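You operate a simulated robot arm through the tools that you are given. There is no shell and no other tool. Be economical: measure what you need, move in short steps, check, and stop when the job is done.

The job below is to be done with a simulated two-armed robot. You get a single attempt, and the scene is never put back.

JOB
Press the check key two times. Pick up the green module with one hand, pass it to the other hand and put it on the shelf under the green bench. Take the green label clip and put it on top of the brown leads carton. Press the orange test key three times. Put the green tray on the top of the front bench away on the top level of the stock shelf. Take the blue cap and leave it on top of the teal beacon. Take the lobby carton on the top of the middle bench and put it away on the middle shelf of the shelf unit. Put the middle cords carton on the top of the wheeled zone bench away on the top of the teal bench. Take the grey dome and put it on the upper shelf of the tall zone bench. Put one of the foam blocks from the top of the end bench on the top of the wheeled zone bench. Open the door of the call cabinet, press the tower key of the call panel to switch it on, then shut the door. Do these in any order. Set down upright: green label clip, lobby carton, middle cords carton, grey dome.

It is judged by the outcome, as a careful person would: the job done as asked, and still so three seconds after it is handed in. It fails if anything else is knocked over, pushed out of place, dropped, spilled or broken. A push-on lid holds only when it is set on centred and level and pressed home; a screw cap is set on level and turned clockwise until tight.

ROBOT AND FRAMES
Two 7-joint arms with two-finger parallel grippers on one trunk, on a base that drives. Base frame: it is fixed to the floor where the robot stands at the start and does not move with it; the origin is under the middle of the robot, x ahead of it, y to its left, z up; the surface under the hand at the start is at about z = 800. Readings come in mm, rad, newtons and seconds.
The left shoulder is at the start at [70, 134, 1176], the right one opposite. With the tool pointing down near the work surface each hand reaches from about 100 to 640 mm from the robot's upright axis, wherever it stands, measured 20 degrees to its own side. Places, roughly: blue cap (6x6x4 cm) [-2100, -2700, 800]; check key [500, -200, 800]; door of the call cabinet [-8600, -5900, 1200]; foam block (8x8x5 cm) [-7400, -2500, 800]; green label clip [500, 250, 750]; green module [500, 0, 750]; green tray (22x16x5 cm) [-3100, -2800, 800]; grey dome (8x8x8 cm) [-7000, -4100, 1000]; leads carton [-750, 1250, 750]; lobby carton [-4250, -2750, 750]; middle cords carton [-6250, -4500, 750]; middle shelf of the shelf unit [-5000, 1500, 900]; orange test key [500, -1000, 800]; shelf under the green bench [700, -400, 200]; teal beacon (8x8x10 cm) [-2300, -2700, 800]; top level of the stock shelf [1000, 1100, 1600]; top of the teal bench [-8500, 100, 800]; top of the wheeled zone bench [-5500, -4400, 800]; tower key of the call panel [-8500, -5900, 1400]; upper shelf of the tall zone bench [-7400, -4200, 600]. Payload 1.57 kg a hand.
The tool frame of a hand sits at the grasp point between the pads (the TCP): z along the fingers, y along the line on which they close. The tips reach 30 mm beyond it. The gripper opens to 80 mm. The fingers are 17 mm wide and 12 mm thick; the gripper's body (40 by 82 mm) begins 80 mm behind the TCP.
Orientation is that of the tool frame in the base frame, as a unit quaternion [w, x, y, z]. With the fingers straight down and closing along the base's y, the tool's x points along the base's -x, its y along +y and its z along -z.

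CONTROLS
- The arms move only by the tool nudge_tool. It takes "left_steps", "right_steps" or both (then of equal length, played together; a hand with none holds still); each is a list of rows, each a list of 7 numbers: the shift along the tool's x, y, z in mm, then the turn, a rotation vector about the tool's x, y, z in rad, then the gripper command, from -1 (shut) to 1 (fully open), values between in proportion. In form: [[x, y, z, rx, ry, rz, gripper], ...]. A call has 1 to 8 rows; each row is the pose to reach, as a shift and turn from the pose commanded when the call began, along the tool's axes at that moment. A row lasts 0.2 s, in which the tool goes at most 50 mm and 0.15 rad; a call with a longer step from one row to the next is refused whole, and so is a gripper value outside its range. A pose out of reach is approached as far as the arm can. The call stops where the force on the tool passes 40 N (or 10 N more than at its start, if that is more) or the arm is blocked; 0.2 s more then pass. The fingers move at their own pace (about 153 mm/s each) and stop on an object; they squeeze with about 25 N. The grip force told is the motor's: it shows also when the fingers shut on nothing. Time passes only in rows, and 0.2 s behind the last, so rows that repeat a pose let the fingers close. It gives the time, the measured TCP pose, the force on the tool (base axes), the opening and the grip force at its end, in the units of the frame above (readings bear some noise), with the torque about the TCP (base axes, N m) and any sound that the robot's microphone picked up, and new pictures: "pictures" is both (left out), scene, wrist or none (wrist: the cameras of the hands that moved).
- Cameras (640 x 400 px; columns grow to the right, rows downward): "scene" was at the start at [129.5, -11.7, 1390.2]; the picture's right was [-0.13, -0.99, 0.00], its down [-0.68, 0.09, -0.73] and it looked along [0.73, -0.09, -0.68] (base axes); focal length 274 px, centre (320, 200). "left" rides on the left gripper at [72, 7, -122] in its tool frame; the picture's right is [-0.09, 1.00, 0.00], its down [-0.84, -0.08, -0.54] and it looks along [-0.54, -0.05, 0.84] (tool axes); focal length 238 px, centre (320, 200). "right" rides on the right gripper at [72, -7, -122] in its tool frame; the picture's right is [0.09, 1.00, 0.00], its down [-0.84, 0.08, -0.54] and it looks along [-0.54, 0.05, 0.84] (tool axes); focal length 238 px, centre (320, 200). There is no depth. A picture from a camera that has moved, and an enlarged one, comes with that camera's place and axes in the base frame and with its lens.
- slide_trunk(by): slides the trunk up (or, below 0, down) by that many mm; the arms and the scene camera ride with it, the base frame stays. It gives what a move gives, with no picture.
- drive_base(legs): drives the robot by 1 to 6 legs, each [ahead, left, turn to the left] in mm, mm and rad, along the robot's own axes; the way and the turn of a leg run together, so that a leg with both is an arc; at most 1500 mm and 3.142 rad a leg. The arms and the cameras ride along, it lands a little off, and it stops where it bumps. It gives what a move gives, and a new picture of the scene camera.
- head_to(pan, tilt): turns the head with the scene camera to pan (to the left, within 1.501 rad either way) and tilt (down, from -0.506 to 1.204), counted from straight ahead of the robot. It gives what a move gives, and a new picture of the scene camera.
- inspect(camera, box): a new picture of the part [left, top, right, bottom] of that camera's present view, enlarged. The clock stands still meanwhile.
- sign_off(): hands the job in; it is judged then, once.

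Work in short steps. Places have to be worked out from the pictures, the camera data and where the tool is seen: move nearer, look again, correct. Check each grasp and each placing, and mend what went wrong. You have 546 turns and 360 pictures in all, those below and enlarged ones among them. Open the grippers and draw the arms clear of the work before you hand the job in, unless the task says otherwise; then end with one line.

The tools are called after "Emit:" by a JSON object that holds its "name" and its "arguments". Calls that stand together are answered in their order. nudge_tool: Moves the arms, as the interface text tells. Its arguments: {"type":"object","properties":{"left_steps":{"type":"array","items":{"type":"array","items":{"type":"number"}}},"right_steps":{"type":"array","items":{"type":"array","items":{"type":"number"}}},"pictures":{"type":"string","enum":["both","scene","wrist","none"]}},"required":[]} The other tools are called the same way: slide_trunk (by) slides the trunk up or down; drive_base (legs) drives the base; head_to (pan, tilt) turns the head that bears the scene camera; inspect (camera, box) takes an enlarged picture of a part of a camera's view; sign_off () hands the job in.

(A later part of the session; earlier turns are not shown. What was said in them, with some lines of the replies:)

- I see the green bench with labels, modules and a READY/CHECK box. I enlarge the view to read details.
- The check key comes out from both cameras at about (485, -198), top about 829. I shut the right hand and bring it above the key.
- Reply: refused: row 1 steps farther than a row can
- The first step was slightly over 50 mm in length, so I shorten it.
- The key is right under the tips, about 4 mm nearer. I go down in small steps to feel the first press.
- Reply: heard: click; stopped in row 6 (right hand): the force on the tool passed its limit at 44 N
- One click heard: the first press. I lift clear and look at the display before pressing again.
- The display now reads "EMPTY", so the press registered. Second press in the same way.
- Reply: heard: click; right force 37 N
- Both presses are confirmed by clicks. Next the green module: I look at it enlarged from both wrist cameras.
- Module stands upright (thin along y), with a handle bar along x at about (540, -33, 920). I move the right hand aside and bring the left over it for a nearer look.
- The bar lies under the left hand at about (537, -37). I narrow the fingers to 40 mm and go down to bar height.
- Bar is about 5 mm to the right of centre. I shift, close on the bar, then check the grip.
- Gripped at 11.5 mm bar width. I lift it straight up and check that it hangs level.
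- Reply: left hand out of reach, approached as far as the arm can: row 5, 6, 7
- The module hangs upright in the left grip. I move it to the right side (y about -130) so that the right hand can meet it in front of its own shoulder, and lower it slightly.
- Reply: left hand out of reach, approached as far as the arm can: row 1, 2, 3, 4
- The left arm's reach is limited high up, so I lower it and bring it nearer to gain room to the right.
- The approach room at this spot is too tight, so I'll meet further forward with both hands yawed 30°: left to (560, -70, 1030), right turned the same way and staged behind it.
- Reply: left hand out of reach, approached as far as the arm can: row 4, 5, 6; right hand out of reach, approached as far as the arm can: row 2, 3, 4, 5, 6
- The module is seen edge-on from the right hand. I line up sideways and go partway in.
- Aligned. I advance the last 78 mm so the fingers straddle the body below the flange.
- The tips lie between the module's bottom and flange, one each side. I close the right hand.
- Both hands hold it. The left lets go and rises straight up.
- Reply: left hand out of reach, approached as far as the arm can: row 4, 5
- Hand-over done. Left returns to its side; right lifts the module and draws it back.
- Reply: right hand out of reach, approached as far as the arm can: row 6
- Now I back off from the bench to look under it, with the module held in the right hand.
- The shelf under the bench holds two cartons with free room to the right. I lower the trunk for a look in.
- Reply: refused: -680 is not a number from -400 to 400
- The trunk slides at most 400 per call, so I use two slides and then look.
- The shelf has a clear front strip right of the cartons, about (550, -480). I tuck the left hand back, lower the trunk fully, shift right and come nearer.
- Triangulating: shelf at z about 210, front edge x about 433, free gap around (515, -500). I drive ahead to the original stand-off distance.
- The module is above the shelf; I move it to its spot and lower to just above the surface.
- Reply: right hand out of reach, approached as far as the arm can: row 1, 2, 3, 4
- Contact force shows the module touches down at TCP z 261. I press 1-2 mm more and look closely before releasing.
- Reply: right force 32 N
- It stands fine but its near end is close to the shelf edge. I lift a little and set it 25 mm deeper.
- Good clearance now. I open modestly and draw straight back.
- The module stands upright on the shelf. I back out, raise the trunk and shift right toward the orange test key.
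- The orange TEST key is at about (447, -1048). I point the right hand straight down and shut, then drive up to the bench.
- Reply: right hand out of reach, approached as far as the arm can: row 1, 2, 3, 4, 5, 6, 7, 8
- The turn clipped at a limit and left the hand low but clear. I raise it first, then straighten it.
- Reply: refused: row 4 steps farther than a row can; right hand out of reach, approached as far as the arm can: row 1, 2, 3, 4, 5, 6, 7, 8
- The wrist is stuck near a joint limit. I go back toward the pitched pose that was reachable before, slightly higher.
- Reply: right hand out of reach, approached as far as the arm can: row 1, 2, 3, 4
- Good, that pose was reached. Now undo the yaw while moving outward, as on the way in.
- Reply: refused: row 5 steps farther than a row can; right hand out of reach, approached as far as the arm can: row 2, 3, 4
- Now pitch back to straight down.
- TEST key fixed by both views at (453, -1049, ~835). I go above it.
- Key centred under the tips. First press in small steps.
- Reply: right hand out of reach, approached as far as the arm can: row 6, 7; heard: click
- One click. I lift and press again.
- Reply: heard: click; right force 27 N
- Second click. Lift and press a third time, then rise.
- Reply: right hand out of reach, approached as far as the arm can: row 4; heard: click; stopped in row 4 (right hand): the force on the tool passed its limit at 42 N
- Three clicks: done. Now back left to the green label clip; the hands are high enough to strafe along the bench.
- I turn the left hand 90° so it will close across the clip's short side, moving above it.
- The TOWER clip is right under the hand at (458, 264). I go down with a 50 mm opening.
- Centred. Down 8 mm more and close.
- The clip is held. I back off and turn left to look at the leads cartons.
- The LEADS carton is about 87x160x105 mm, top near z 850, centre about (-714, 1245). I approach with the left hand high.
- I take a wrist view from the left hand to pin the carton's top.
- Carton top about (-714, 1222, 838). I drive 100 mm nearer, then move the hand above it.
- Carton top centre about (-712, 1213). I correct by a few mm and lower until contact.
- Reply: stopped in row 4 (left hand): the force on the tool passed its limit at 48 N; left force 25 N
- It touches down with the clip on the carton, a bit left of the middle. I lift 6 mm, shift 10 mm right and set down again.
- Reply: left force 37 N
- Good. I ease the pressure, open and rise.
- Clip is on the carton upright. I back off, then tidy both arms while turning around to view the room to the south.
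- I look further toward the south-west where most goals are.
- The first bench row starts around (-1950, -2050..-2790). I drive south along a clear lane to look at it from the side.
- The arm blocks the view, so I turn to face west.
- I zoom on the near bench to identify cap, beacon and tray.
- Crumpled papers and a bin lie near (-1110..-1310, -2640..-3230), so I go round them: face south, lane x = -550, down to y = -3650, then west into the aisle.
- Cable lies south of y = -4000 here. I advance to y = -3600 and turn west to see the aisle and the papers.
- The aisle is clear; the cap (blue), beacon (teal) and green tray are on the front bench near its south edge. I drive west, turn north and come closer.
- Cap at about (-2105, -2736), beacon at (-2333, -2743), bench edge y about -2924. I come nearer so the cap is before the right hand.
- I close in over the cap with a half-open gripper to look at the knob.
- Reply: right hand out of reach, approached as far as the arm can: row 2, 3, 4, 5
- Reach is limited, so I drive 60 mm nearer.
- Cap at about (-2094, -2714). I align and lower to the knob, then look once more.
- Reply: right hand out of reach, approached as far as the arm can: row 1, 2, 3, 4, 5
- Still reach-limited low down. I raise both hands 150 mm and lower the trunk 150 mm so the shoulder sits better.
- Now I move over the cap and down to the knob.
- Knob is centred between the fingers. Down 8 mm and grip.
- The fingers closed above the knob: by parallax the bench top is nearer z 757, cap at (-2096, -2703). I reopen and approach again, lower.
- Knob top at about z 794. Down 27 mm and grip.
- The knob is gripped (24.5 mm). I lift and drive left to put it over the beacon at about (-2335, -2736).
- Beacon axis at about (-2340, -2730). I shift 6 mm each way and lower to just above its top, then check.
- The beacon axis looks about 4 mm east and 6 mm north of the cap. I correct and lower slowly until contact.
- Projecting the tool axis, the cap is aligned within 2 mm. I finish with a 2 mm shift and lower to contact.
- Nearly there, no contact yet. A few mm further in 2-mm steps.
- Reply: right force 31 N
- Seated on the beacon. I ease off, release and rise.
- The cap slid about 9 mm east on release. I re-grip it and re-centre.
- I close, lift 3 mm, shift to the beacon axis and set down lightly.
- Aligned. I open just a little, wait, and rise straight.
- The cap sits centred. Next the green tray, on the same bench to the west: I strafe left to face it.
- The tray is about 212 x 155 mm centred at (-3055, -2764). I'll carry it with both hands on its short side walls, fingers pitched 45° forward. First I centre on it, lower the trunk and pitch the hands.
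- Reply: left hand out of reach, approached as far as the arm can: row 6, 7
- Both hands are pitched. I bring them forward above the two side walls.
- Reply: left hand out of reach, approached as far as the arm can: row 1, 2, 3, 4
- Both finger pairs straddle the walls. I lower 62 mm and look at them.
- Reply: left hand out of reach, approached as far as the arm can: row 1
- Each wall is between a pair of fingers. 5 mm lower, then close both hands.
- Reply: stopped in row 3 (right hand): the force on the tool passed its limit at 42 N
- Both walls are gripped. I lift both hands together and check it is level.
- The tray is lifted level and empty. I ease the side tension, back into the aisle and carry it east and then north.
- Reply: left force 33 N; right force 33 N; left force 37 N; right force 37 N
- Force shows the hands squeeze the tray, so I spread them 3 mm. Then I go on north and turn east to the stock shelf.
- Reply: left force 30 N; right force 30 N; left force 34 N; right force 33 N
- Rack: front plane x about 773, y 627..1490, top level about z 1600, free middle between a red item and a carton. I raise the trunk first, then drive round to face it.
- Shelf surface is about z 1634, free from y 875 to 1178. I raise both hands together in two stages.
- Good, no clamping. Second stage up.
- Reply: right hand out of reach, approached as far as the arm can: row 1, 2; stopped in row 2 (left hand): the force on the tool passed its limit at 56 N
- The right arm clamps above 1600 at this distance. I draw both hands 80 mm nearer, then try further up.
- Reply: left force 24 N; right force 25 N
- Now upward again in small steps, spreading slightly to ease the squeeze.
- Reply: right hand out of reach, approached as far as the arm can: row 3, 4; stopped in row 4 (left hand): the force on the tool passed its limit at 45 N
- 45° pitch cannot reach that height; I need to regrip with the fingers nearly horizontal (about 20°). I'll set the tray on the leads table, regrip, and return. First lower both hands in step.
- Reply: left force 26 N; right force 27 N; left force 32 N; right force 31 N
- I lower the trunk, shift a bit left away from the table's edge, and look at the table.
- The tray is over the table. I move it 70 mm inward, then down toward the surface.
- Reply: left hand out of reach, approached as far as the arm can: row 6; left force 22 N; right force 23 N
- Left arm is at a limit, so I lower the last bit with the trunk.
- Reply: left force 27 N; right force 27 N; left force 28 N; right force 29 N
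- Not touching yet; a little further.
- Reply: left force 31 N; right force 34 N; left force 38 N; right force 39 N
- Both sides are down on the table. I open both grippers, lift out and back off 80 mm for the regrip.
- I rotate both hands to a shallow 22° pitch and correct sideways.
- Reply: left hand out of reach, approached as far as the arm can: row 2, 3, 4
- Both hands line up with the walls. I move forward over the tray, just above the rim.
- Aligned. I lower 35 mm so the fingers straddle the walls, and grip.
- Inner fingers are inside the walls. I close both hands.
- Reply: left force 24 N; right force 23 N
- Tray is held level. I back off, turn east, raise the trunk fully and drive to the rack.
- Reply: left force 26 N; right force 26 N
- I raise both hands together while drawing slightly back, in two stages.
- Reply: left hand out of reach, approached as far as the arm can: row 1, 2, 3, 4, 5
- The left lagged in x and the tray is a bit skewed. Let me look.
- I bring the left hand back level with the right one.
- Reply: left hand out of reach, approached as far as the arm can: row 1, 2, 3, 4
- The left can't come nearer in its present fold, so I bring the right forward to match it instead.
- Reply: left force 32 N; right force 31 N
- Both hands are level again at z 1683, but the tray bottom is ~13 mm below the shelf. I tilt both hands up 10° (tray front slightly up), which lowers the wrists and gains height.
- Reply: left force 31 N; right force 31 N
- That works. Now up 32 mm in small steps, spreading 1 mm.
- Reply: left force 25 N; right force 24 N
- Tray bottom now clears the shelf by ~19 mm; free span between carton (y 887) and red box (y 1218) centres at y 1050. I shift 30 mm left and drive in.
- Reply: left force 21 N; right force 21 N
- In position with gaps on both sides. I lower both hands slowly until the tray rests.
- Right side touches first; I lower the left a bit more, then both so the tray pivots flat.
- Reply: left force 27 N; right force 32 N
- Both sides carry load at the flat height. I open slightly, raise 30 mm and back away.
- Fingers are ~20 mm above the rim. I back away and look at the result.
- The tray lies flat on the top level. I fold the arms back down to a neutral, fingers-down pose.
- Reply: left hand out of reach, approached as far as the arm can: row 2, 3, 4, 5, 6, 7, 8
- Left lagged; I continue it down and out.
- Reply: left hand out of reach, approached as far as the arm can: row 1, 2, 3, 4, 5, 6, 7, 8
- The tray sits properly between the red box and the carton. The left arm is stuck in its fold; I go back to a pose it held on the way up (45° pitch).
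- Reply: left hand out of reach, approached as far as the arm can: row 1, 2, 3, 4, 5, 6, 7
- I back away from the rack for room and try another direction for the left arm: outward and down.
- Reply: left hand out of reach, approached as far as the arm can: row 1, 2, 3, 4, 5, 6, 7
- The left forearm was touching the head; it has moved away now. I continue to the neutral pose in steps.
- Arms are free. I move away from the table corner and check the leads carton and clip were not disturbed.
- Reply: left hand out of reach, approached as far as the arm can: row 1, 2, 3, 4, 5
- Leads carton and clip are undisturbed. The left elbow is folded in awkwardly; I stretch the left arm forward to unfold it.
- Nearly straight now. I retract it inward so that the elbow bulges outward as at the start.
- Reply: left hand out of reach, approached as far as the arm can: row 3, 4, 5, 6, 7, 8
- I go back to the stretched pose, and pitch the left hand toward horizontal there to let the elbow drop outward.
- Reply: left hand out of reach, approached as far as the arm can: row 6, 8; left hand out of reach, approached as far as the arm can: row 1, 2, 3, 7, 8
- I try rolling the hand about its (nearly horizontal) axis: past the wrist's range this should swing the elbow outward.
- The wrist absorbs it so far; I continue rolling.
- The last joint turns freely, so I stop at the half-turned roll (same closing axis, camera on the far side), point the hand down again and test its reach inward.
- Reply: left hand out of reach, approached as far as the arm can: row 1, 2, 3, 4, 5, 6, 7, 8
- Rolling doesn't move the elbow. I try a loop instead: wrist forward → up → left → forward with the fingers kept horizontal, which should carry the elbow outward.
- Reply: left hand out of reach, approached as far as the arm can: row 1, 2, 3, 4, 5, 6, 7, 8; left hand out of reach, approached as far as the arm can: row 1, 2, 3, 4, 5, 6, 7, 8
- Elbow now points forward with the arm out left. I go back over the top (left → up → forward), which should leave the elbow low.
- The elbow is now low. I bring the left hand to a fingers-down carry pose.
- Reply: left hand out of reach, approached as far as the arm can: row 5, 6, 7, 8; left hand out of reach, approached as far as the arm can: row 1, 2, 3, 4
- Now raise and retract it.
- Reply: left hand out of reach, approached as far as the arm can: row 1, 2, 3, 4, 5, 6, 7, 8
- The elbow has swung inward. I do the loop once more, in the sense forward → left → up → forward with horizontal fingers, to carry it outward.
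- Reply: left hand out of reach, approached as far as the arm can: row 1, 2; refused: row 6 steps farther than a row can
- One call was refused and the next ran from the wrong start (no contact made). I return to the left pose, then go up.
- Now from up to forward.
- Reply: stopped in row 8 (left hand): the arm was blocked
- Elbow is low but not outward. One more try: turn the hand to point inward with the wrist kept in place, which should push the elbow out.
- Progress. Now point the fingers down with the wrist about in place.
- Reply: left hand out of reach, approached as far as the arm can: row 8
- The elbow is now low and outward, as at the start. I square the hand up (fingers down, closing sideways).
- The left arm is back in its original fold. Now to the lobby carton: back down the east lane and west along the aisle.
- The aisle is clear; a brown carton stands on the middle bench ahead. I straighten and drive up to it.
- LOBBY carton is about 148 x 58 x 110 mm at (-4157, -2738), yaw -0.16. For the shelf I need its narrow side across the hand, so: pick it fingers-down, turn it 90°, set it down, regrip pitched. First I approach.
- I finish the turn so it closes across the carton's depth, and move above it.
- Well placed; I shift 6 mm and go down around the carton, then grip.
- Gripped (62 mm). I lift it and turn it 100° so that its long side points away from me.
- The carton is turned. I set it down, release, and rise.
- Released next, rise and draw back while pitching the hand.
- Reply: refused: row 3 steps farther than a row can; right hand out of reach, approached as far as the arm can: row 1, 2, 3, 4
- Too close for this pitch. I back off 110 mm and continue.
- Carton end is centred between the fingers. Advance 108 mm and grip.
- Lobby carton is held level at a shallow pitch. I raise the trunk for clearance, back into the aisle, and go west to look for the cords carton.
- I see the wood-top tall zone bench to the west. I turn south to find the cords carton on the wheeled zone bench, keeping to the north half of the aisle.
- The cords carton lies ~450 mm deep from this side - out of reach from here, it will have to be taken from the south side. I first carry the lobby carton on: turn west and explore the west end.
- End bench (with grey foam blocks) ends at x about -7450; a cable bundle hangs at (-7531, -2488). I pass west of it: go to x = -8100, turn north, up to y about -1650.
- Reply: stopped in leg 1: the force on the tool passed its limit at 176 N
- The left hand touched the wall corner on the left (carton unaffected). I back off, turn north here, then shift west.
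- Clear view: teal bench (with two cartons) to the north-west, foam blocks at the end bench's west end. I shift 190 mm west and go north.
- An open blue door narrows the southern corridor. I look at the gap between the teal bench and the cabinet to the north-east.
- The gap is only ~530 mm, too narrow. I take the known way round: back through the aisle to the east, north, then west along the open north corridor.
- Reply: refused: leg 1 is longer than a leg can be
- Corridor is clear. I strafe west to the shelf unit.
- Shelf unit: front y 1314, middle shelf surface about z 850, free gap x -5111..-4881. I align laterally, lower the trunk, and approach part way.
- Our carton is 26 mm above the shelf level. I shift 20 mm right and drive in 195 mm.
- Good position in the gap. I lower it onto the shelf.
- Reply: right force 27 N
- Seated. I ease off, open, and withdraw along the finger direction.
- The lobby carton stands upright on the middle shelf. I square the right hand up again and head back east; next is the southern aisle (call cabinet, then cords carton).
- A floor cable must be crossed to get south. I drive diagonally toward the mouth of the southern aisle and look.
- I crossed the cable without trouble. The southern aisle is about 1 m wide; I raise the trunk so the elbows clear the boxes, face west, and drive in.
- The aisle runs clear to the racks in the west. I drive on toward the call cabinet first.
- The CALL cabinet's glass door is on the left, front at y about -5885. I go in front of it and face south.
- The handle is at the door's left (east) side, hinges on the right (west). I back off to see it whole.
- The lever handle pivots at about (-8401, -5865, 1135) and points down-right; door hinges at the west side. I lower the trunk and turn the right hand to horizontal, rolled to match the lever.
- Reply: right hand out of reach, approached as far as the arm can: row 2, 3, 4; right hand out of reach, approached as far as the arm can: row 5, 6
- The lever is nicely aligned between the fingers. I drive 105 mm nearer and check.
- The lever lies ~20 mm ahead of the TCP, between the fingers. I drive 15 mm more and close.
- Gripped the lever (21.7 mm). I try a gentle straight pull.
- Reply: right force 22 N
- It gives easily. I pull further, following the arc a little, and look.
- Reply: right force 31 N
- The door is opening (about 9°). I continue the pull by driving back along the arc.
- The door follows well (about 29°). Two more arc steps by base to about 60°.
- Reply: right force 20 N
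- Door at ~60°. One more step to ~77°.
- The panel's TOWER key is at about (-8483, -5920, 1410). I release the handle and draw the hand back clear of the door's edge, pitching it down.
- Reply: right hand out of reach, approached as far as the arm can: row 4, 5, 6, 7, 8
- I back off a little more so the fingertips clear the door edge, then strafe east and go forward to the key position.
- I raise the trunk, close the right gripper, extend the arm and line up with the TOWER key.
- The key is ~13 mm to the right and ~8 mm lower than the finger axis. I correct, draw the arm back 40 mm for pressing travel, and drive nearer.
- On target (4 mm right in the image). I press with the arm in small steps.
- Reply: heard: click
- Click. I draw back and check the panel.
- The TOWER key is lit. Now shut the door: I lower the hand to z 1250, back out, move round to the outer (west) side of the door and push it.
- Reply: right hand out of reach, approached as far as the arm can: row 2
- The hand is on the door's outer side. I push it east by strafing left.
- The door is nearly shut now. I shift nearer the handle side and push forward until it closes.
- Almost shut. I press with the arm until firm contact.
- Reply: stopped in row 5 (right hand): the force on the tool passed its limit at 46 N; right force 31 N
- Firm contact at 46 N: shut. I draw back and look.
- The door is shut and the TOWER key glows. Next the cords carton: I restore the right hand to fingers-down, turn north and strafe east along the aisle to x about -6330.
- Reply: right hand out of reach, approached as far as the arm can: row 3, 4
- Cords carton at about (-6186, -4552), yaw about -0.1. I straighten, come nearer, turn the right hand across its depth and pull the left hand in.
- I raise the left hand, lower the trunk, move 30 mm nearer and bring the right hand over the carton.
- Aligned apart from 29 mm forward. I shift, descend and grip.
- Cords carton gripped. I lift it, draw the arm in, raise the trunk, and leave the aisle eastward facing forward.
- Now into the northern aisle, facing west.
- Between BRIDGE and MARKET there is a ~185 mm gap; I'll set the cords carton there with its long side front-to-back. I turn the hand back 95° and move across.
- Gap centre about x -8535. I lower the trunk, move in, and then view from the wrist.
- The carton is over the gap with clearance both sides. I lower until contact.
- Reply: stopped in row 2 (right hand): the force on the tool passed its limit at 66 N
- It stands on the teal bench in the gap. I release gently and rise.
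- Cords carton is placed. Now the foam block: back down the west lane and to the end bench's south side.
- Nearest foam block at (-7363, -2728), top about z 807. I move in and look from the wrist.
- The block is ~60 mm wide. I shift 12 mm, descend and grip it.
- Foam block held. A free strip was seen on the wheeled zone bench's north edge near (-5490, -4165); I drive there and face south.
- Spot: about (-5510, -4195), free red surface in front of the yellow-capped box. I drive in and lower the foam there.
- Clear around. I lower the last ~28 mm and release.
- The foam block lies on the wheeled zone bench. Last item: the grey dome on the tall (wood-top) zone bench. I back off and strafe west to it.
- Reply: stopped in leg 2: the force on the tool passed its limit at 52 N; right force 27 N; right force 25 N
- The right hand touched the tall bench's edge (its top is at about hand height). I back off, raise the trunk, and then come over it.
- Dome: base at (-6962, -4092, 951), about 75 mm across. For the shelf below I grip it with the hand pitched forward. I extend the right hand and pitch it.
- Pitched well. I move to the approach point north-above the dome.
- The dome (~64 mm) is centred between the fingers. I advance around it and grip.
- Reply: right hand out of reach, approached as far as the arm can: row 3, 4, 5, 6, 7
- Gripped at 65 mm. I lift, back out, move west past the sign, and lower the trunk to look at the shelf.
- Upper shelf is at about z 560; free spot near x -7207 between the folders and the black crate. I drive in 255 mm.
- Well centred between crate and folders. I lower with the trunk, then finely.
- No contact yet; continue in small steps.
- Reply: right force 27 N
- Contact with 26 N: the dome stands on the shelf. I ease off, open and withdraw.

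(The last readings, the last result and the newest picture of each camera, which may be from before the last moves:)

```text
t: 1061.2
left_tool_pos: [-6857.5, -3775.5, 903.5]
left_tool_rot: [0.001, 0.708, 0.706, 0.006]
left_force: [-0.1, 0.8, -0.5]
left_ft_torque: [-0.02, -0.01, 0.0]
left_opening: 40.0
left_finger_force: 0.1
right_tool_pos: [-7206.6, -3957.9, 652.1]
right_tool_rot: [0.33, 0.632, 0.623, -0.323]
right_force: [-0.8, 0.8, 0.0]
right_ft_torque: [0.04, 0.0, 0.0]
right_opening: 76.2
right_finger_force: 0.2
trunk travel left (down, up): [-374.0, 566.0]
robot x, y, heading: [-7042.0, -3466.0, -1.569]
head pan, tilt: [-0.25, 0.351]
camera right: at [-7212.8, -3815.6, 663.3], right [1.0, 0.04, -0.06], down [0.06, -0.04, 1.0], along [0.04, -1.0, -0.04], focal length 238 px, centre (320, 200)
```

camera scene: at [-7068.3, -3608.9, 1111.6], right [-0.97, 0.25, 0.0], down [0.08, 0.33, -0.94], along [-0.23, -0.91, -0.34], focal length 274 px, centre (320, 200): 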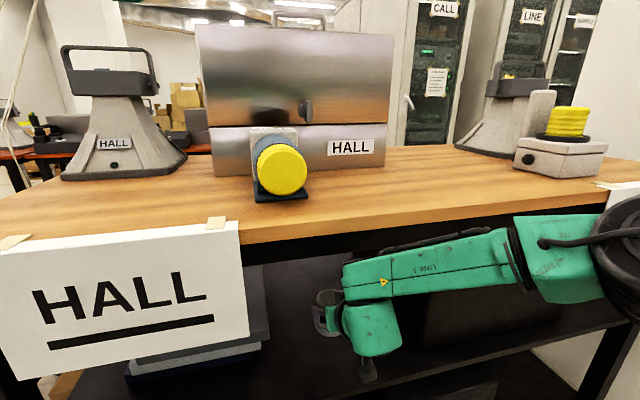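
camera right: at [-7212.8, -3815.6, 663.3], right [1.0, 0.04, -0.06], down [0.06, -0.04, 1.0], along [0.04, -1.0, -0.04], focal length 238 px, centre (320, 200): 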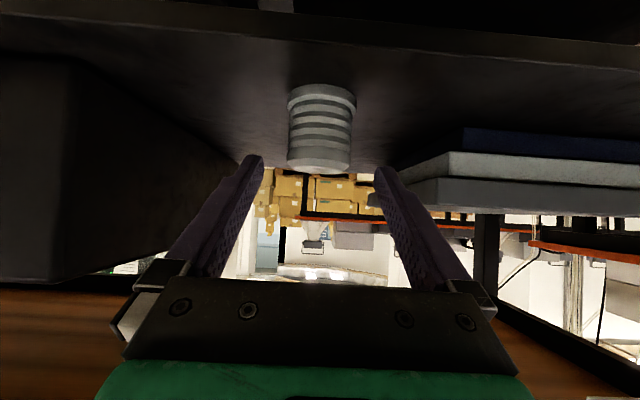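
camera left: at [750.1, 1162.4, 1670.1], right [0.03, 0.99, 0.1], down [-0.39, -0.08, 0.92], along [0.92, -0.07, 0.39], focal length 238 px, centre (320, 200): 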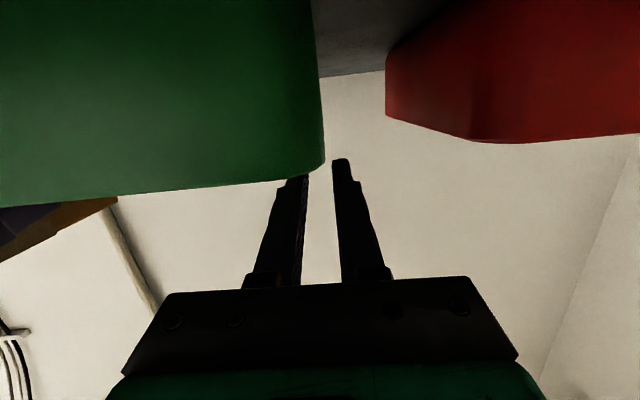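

The dome stands upright on the upper shelf. I back away clear of the work and take a final look.

Emit:
{"name": "drive_base", "arguments": {"legs": [[-280, 0, 0]]}}

Emit:
{"name": "nudge_tool", "arguments": {"left_steps": [[0, 0, 0, 0, 0, 0, 1], [0, 0, 0, 0, 0, 0, 1]], "right_steps": [[0, 0, 0, 0, 0, 0, 1], [0, 0, 0, 0, 0, 0, 1]], "pictures": "none"}}

Emit:
{"name": "inspect", "arguments": {"camera": "scene", "box": [160, 150, 480, 380]}}

```text
t: 1063.2
left_tool_pos: [-6859.1, -3494.8, 903.6]
left_tool_rot: [0.002, 0.71, 0.704, 0.005]
left_force: [0.6, 0.3, 0.9]
left_ft_torque: [-0.02, -0.01, 0.0]
left_opening: 39.8
left_finger_force: 0.0
right_tool_pos: [-7208.4, -3676.7, 652.5]
right_tool_rot: [0.329, 0.633, 0.621, -0.324]
right_force: [0.2, -0.2, 0.1]
right_ft_torque: [-0.01, 0.02, -0.01]
right_opening: 76.0
right_finger_force: 0.0
trunk travel left (down, up): [-374.0, 566.0]
robot x, y, heading: [-7040.7, -3187.0, -1.572]
head pan, tilt: [-0.25, 0.351]
camera scene: at [-7068.6, -3326.6, 1049.9], right [-0.97, 0.25, 0.0], down [0.09, 0.33, -0.94], along [-0.24, -0.91, -0.34], focal length 274 px, centre (320, 200)
```

scene: 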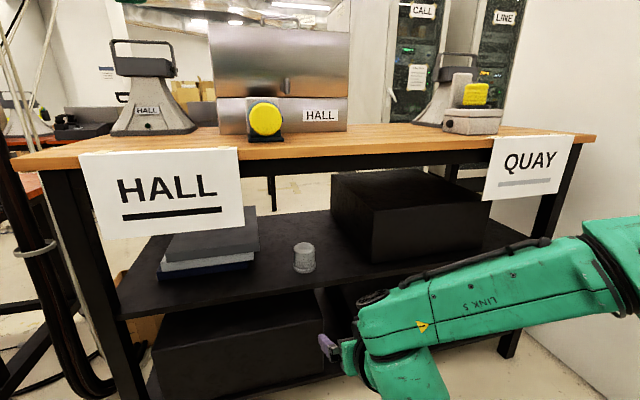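

```text
t: 1063.8
left_tool_pos: [-6858.4, -3496.2, 903.2]
left_tool_rot: [0.001, 0.711, 0.703, 0.006]
left_force: [-0.3, 0.7, -0.9]
left_ft_torque: [-0.01, 0.03, 0.03]
left_opening: 79.8
left_finger_force: 0.0
right_tool_pos: [-7207.9, -3676.9, 652.5]
right_tool_rot: [0.329, 0.633, 0.621, -0.324]
right_force: [-0.3, -0.2, 0.0]
right_ft_torque: [0.0, -0.01, 0.03]
right_opening: 80.1
right_finger_force: 0.1
trunk travel left (down, up): [-374.0, 566.0]
robot x, y, heading: [-7041.8, -3188.7, -1.574]
head pan, tilt: [-0.25, 0.351]
```

```text
1.74 times, centred on (320, 265) of scene
camera zoom: at [-7068.6, -3327.3, 1049.8], right [-0.97, 0.25, 0.0], down [0.09, 0.33, -0.94], along [-0.24, -0.91, -0.34], focal length 476 px, centre (320, 87)
```

zoom: 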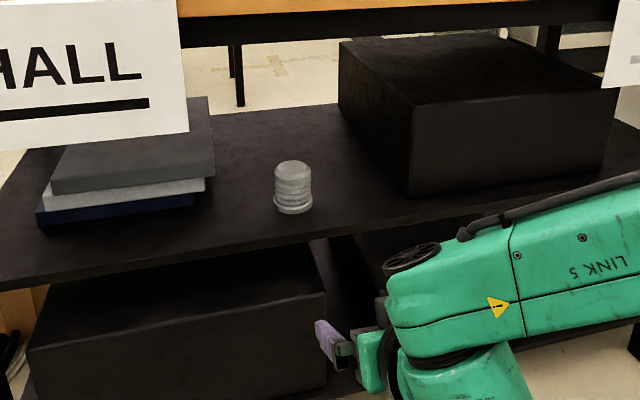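

All eleven parts are finished, the grippers are open, and the arms are clear. I hand the job in.

Emit:
{"name": "sign_off", "arguments": {}}

```text
The job is handed in.
```

I did all eleven parts of the job and handed it in; I saw no item knocked over, though the hands touched fixed things twice while driving: the tall zone bench's edge (about 52 N) and a wall corner (about 176 N).
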